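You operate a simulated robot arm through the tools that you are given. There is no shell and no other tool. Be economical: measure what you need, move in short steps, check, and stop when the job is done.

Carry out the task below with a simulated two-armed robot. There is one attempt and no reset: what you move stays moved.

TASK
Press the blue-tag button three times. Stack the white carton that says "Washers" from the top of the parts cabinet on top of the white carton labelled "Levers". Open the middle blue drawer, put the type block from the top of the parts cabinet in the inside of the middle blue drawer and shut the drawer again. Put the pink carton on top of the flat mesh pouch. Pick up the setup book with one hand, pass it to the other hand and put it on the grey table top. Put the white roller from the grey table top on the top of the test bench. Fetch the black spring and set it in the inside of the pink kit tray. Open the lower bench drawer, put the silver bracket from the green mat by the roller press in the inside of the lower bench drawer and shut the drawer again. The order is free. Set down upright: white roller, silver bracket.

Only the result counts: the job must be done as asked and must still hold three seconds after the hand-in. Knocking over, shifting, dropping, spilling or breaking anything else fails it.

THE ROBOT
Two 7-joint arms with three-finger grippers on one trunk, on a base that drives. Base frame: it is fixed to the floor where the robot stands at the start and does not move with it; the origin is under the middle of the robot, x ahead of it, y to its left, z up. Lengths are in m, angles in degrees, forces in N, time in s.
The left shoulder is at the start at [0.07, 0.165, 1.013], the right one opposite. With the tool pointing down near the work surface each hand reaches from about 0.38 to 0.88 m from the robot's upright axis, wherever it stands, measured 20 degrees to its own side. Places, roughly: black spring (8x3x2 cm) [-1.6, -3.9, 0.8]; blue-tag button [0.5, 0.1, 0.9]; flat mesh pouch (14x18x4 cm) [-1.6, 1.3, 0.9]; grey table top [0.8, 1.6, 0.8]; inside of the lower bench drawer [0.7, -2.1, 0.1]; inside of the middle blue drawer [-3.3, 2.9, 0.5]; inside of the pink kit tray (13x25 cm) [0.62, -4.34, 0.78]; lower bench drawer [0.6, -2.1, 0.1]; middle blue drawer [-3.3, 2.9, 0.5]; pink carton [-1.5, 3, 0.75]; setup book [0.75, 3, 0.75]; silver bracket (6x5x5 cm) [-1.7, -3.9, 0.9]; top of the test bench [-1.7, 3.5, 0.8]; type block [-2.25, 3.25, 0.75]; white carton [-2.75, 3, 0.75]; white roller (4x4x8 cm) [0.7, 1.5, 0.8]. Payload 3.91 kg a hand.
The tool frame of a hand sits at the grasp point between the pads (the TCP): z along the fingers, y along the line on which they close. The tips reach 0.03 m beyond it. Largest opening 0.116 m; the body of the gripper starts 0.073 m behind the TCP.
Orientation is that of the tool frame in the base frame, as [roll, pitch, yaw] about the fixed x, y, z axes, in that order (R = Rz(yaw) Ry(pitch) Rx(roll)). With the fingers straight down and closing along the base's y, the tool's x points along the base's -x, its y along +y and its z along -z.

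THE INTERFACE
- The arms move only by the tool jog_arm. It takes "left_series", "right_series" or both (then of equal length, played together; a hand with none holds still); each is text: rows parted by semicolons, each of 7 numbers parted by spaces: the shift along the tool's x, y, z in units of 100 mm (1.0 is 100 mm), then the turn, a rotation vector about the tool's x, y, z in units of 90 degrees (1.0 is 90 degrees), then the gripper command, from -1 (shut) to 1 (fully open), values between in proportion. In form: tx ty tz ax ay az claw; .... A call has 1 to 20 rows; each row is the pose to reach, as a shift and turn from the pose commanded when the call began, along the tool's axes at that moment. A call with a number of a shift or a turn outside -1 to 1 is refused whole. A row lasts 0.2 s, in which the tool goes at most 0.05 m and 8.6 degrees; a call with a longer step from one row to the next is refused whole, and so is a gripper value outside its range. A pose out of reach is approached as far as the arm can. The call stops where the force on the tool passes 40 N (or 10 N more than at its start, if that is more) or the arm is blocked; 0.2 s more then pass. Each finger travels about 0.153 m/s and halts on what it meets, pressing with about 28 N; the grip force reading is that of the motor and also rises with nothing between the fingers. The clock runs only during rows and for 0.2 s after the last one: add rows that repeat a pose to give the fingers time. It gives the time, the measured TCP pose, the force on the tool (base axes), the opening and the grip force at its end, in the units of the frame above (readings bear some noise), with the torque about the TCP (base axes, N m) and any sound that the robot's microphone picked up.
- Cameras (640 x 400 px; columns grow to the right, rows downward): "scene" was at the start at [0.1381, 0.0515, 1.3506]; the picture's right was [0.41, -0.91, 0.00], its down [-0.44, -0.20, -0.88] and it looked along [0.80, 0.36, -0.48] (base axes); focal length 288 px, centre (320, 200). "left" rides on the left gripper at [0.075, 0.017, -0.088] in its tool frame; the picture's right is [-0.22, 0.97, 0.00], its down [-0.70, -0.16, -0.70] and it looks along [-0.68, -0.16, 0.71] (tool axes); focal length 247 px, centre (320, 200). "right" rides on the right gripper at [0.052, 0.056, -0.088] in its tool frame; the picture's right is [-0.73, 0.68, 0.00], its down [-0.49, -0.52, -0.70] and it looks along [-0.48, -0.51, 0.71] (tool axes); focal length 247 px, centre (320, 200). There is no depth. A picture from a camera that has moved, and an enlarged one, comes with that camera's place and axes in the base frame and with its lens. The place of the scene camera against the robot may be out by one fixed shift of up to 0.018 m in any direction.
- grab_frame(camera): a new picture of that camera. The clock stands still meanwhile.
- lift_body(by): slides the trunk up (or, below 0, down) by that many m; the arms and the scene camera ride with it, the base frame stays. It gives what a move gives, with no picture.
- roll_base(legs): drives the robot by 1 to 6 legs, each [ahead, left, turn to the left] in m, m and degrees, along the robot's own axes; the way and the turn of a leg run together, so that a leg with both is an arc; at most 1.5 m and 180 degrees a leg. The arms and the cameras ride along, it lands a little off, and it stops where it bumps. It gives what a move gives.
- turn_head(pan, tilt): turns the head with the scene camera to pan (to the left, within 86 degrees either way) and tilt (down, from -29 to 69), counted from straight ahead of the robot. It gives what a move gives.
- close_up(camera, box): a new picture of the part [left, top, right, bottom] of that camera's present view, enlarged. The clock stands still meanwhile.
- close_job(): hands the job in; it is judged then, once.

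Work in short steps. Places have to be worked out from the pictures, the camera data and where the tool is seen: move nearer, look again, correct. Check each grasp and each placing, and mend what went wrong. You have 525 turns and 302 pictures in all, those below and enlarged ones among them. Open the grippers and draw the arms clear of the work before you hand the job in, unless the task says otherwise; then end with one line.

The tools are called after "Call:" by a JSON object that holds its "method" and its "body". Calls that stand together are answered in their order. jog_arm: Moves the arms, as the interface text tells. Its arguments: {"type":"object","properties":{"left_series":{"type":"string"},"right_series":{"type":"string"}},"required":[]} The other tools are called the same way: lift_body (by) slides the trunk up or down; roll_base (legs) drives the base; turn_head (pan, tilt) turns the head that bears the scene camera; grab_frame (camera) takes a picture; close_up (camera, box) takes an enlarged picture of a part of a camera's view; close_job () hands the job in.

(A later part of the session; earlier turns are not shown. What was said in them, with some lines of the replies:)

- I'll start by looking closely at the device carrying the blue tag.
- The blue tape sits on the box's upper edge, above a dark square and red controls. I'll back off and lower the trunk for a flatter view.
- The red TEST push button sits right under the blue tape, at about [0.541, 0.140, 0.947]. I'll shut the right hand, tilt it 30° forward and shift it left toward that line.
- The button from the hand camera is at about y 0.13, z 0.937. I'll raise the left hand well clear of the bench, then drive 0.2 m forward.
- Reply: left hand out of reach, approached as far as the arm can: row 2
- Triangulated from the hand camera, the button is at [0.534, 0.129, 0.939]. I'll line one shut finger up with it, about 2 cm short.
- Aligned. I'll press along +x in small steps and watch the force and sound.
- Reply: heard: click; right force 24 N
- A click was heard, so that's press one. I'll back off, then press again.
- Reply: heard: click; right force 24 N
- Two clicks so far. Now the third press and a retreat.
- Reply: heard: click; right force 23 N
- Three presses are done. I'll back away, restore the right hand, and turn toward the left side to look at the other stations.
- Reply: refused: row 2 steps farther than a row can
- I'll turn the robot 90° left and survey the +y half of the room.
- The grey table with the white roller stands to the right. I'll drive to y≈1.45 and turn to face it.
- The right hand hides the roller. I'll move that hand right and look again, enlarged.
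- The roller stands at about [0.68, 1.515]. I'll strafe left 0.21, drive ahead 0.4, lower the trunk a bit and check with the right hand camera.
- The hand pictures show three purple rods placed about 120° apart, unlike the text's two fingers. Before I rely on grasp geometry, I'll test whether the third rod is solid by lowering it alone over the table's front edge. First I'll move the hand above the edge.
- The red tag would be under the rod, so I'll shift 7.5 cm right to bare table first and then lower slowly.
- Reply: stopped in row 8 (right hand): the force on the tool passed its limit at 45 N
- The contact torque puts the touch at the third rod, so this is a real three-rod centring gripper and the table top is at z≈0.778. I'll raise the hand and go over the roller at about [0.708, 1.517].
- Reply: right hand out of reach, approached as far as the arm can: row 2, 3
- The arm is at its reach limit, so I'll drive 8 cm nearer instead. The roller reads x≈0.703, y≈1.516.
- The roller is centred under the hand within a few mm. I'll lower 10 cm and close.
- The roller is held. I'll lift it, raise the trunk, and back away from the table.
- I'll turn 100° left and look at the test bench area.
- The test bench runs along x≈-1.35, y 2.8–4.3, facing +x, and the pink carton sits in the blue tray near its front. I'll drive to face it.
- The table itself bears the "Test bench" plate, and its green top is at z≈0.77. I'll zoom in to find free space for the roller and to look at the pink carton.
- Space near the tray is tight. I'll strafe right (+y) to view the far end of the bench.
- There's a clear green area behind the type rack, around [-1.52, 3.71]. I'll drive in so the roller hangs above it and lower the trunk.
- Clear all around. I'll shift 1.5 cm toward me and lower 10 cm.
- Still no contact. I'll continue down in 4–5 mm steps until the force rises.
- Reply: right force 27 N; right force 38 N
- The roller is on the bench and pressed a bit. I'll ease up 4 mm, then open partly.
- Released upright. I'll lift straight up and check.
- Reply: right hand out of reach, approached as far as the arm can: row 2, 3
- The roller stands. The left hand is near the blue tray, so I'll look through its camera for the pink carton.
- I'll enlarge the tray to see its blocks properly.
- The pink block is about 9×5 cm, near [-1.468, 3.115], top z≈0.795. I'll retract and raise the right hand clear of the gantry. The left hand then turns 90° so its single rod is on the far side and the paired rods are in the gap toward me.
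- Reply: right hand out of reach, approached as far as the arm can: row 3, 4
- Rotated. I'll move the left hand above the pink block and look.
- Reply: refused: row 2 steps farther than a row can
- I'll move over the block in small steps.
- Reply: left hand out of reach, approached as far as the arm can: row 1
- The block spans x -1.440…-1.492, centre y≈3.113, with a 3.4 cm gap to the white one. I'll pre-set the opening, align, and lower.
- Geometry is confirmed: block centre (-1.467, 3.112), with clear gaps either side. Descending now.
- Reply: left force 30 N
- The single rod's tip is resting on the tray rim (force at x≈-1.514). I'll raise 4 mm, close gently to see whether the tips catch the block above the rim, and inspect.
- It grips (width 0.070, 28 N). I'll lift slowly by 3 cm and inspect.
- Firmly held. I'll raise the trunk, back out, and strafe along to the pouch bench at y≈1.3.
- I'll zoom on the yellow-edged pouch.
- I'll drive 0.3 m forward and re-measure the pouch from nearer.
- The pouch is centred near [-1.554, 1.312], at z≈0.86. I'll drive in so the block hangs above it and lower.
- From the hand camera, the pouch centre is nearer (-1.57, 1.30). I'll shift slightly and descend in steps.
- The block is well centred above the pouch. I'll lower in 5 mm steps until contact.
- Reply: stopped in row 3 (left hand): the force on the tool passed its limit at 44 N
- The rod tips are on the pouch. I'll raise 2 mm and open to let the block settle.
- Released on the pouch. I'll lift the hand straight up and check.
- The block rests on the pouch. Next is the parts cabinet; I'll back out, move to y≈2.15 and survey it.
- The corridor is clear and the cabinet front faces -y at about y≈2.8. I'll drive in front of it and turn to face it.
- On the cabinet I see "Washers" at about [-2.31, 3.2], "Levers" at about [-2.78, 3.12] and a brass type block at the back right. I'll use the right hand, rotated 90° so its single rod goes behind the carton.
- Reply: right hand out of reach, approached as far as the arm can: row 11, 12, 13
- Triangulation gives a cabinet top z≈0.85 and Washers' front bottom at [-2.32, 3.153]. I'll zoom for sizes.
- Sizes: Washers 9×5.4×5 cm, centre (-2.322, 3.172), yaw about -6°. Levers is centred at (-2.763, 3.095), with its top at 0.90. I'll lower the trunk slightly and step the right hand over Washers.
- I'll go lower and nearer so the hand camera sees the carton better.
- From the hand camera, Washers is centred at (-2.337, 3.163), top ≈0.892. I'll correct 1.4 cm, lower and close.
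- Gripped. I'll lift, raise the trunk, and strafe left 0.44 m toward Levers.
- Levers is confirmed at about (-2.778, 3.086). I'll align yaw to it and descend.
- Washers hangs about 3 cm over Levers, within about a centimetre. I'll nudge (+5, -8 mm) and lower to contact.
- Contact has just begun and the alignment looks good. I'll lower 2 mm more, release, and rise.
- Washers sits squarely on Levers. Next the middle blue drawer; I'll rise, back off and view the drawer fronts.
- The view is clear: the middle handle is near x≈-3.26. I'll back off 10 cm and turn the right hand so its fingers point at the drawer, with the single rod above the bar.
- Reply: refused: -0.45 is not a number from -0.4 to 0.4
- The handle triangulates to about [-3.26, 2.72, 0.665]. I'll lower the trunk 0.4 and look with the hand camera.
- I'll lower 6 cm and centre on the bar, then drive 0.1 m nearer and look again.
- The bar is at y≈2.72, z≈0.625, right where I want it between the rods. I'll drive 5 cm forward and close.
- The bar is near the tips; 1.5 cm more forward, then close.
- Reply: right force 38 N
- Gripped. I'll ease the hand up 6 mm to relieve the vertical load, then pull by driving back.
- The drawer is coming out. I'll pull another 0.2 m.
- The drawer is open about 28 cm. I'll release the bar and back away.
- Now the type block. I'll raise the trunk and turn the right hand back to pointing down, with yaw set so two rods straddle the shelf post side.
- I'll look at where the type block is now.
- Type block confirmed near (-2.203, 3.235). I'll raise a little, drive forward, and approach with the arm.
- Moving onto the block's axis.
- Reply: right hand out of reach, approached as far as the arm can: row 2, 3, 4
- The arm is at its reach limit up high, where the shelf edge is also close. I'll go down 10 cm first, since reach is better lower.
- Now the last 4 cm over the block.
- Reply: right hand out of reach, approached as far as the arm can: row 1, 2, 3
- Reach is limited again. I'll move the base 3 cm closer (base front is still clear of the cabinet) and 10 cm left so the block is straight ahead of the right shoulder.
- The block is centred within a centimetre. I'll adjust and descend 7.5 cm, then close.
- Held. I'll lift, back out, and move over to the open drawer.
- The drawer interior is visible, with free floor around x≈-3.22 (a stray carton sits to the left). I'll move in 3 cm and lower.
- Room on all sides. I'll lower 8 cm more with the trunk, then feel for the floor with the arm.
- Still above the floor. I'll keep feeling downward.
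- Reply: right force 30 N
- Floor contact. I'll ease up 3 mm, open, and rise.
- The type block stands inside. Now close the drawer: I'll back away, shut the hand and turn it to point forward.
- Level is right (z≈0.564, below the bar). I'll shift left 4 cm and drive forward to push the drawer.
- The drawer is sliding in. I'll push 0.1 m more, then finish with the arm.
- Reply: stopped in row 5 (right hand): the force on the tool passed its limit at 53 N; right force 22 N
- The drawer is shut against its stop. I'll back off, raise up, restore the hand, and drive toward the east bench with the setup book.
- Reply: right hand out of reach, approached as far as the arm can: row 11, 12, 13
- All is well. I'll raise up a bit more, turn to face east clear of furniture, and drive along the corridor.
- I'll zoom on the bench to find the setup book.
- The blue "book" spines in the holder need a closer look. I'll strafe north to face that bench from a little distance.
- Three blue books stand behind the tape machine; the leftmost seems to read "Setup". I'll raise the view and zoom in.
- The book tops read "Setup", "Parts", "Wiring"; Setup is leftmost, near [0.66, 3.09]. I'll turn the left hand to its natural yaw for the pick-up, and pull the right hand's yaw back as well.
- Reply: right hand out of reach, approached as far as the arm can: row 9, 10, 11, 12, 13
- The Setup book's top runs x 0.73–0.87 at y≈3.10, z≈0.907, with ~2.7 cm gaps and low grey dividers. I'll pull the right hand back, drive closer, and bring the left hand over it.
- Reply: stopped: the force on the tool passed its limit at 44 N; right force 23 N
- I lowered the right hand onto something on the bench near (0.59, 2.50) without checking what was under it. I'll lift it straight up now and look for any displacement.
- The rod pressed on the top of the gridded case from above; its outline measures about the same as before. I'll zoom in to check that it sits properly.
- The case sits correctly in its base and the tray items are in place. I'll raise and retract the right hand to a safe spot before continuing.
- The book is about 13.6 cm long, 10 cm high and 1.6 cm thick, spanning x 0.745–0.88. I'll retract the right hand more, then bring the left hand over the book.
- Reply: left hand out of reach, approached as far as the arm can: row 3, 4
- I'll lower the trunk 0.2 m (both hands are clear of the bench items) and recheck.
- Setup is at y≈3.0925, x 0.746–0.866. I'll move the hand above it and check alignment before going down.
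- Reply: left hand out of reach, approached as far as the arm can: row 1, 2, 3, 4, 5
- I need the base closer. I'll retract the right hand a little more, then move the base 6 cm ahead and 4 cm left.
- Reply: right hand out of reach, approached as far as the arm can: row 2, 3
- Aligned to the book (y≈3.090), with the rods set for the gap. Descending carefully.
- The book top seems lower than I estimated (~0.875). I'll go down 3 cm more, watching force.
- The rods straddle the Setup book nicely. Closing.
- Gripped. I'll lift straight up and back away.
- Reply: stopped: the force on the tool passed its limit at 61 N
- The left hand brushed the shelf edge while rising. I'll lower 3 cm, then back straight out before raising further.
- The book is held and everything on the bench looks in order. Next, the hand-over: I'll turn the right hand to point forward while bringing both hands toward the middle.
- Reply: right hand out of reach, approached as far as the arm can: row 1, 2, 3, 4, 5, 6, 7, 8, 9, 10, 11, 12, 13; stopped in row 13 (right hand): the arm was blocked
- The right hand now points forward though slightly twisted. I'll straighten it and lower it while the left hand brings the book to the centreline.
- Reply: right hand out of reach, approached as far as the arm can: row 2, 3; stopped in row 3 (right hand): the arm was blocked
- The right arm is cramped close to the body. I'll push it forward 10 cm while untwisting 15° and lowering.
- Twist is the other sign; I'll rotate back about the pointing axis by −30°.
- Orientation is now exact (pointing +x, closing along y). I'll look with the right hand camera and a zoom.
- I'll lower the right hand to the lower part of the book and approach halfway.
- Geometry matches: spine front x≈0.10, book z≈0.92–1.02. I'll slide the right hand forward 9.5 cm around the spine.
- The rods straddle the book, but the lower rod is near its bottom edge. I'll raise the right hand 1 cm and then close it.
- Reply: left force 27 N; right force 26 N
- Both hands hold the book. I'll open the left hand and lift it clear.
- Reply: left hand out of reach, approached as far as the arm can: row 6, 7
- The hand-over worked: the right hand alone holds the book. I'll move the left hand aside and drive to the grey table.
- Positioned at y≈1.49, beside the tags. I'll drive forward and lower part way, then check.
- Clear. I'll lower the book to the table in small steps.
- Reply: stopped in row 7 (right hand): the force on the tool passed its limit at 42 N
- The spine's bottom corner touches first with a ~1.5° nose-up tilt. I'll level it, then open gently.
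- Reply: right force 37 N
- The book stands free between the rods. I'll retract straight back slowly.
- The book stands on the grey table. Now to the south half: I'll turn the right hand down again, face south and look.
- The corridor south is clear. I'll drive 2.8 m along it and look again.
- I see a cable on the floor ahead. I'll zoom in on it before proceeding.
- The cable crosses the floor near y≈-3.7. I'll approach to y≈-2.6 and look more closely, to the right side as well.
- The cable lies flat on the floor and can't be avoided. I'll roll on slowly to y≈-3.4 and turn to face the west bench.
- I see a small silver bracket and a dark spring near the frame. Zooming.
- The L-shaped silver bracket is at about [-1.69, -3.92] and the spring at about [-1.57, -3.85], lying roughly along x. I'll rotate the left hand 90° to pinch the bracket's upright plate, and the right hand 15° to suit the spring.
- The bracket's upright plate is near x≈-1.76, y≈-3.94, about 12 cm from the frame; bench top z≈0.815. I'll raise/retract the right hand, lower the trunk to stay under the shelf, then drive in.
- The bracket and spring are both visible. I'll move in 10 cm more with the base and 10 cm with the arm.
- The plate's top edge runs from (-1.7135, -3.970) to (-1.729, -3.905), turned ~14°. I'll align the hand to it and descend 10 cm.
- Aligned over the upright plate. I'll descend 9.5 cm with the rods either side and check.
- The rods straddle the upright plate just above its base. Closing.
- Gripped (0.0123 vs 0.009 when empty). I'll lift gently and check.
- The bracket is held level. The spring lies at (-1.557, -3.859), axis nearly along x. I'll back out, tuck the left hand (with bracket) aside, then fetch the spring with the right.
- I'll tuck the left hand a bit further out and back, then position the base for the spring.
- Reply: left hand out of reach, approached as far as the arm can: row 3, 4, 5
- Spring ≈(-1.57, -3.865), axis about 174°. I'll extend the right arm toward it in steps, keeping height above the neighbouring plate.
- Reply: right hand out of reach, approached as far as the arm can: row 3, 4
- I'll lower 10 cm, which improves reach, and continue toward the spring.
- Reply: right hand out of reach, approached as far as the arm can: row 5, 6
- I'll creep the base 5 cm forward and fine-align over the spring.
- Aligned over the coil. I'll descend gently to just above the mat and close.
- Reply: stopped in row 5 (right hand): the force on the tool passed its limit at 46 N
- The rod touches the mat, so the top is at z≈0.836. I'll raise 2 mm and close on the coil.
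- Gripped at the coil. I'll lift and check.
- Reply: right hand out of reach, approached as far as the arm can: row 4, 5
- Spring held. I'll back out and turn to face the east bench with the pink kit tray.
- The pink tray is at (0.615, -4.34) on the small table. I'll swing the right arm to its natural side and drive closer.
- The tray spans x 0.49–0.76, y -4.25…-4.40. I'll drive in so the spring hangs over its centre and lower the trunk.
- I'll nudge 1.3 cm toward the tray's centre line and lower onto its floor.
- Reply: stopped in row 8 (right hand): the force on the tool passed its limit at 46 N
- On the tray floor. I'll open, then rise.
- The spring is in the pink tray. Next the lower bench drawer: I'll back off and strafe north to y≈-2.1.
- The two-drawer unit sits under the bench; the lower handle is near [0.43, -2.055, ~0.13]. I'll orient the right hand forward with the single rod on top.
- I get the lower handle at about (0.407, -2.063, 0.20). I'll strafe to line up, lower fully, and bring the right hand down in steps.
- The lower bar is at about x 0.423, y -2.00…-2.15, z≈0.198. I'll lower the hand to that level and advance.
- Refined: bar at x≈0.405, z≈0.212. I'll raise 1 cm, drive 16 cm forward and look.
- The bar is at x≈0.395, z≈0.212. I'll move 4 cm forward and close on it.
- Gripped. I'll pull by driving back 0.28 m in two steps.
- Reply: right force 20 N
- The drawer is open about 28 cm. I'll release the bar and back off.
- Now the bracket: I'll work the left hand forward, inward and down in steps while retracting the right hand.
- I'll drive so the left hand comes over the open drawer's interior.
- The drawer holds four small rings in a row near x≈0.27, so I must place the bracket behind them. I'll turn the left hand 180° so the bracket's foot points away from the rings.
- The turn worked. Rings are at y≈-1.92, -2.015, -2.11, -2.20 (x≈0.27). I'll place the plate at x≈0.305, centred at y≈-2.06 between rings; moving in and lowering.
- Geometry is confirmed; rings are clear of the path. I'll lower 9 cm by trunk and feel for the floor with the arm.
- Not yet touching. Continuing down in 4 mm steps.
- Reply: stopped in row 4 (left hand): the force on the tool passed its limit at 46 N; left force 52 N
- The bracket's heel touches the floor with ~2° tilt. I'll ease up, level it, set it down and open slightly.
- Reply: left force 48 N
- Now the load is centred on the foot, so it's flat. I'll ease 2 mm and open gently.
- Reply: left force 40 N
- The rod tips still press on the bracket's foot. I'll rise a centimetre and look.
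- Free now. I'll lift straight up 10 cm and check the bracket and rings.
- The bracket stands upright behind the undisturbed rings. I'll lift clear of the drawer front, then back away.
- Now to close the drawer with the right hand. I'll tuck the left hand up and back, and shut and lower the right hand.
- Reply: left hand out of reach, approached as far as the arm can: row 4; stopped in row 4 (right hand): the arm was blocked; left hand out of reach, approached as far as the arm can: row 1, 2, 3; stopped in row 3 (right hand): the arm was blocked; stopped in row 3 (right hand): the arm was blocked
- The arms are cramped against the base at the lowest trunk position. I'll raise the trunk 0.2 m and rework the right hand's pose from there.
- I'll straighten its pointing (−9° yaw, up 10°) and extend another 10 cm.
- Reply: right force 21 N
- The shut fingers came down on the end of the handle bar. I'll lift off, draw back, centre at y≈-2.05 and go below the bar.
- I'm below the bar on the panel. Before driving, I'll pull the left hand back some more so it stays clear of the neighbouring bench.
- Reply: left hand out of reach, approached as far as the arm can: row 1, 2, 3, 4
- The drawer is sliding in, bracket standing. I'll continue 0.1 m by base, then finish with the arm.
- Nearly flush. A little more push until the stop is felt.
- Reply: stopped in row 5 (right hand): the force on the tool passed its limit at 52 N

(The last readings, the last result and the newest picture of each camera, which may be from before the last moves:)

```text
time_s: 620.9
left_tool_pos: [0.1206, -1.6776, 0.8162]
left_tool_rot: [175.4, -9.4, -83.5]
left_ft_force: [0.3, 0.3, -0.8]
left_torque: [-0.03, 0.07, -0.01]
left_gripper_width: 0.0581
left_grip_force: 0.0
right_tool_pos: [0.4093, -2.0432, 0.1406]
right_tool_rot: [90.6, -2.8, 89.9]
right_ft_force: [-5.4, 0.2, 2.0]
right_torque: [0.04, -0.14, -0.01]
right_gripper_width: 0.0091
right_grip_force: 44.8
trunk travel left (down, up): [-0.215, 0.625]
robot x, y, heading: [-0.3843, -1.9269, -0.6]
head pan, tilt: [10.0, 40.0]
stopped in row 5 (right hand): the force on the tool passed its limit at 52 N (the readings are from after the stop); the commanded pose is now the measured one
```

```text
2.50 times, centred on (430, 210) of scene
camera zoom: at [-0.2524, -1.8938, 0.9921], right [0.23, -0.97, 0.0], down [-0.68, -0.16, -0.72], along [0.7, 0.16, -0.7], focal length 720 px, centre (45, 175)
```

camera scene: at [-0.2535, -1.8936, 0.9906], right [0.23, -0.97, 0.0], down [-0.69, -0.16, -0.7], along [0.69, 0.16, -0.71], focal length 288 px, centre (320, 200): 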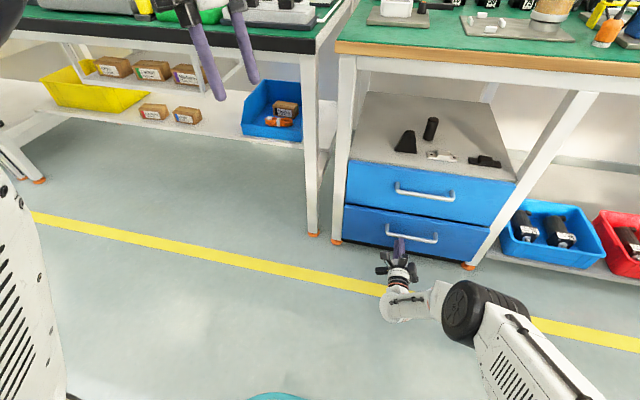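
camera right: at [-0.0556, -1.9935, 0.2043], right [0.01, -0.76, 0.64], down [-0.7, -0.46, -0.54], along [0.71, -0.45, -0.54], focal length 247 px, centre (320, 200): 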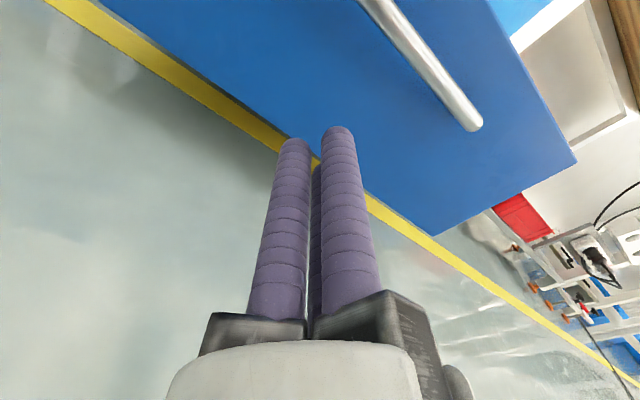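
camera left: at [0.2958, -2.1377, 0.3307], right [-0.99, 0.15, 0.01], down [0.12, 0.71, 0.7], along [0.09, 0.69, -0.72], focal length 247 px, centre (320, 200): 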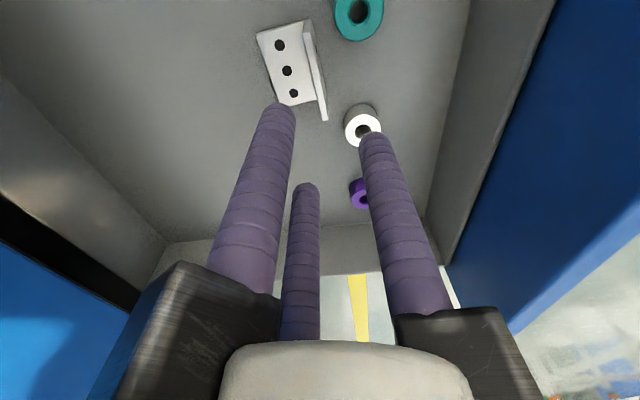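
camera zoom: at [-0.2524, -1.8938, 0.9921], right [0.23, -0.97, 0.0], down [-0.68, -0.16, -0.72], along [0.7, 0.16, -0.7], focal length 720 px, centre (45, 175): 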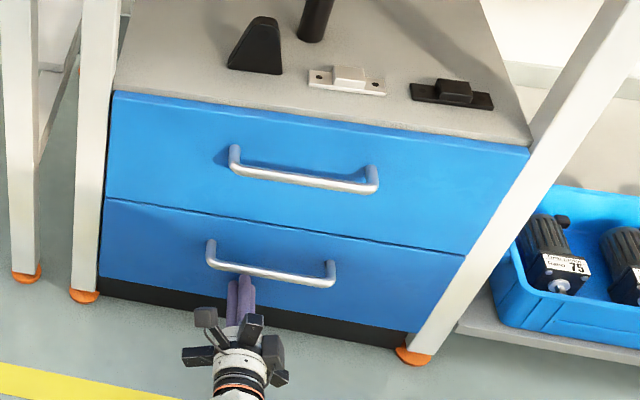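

Both drawers are flush and shut. I'll back away, open both grippers and raise up clear.

Call:
{"method": "roll_base", "body": {"legs": [[-0.4, 0, 0]]}}

Call:
{"method": "lift_body", "body": {"by": 0.3}}

Call:
{"method": "jog_arm", "body": {"left_series": "0 -0.3 0 0 0 0 0.5; 0 -0.6 0 0 0 0 1; 0 -1 0 0 0 0 1; 0 -1 0 0 0 0 1; 0 -1 0 0 0 0 1", "right_series": "0 0.3 0 0 0 0 0; 0 0.6 0 0 0 0 0.5; 0 1 0 0 0 0 1; 0 1 0 0 0 0 1; 0 1 0 0 0 0 1"}}

Call:
{"method": "turn_head", "body": {"pan": 0, "tilt": 30}}

Call:
{"method": "grab_frame", "body": {"camera": "scene"}}

```text
time_s: 623.4
left_tool_pos: [-0.2802, -1.6774, 0.8186]
left_tool_rot: [175.6, -9.4, -83.6]
left_ft_force: [-0.1, 0.3, 0.1]
left_torque: [-0.01, 0.0, -0.01]
left_gripper_width: 0.0579
left_grip_force: 0.0
right_tool_pos: [0.0077, -2.0433, 0.1432]
right_tool_rot: [90.5, -2.9, 89.8]
right_ft_force: [-0.1, -0.7, 0.1]
right_torque: [0.01, 0.02, -0.03]
right_gripper_width: 0.0088
right_grip_force: 45.2
trunk travel left (down, up): [-0.215, 0.625]
robot x, y, heading: [-0.7887, -1.9236, -0.5]
head pan, tilt: [10.0, 40.0]
```

```text
time_s: 626.4
left_tool_pos: [-0.2792, -1.6768, 1.1169]
left_tool_rot: [175.5, -9.4, -83.7]
left_ft_force: [-0.1, 0.4, -0.5]
left_torque: [0.01, 0.03, -0.01]
left_gripper_width: 0.0581
left_grip_force: 0.1
right_tool_pos: [0.0081, -2.0429, 0.4415]
right_tool_rot: [90.6, -2.9, 89.9]
right_ft_force: [-0.4, 0.4, -0.8]
right_torque: [0.03, -0.03, 0.01]
right_gripper_width: 0.0089
right_grip_force: 45.1
trunk travel left (down, up): [-0.515, 0.325]
robot x, y, heading: [-0.7825, -1.9258, -0.2]
head pan, tilt: [10.0, 40.0]
```

```text
time_s: 627.6
left_tool_pos: [-0.1795, -1.6687, 1.109]
left_tool_rot: [175.4, -9.4, -83.7]
left_ft_force: [-0.5, -0.6, -0.1]
left_torque: [0.01, -0.01, -0.01]
left_gripper_width: 0.116
left_grip_force: 0.2
right_tool_pos: [0.0089, -2.0488, 0.5402]
right_tool_rot: [90.8, -3.1, 89.8]
right_ft_force: [0.6, 0.5, -0.3]
right_torque: [0.0, 0.01, -0.02]
right_gripper_width: 0.116
right_grip_force: 0.0
trunk travel left (down, up): [-0.515, 0.325]
robot x, y, heading: [-0.7873, -1.9225, -0.3]
head pan, tilt: [10.0, 40.0]
```

```text
time_s: 628.3
left_tool_pos: [-0.1811, -1.6681, 1.1093]
left_tool_rot: [175.6, -9.4, -83.8]
left_ft_force: [-0.3, 0.7, 0.3]
left_torque: [-0.01, 0.0, 0.04]
left_gripper_width: 0.1161
left_grip_force: 0.1
right_tool_pos: [0.0093, -2.0484, 0.5412]
right_tool_rot: [90.7, -2.9, 89.8]
right_ft_force: [0.6, -0.5, -0.6]
right_torque: [0.0, 0.0, 0.0]
right_gripper_width: 0.1157
right_grip_force: 0.1
trunk travel left (down, up): [-0.515, 0.325]
robot x, y, heading: [-0.7876, -1.9228, -0.6]
head pan, tilt: [0.0, 30.0]
```

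```text
67 pictures are left
camera scene: at [-0.6438, -1.9112, 1.3135], right [0.0, -1.0, 0.0], down [-0.5, 0.0, -0.87], along [0.87, 0.0, -0.5], focal length 288 px, centre (320, 200)
```

scene: 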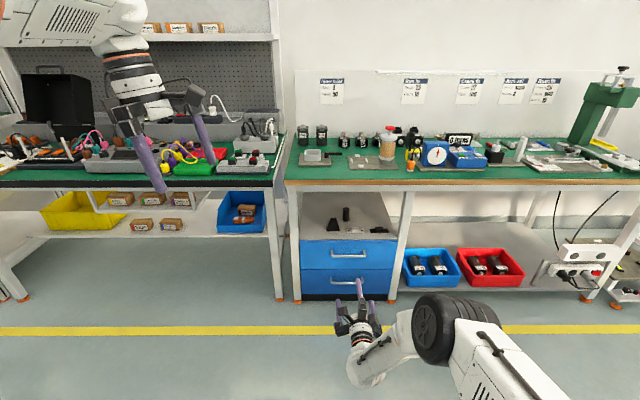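

Everything is placed, the grippers are open and the arms are clear of the work. I'm handing in.

Call:
{"method": "close_job", "body": {}}

```text
The job is handed in.
```

I finished every item in the task and handed the job in; I don't have a verdict yet. Two hands bumped things along the way: one pressed the gridded case on the setup-book bench, one brushed that bench's shelf. In later pictures nothing looked moved. I didn't reopen either drawer to look inside after shutting it.
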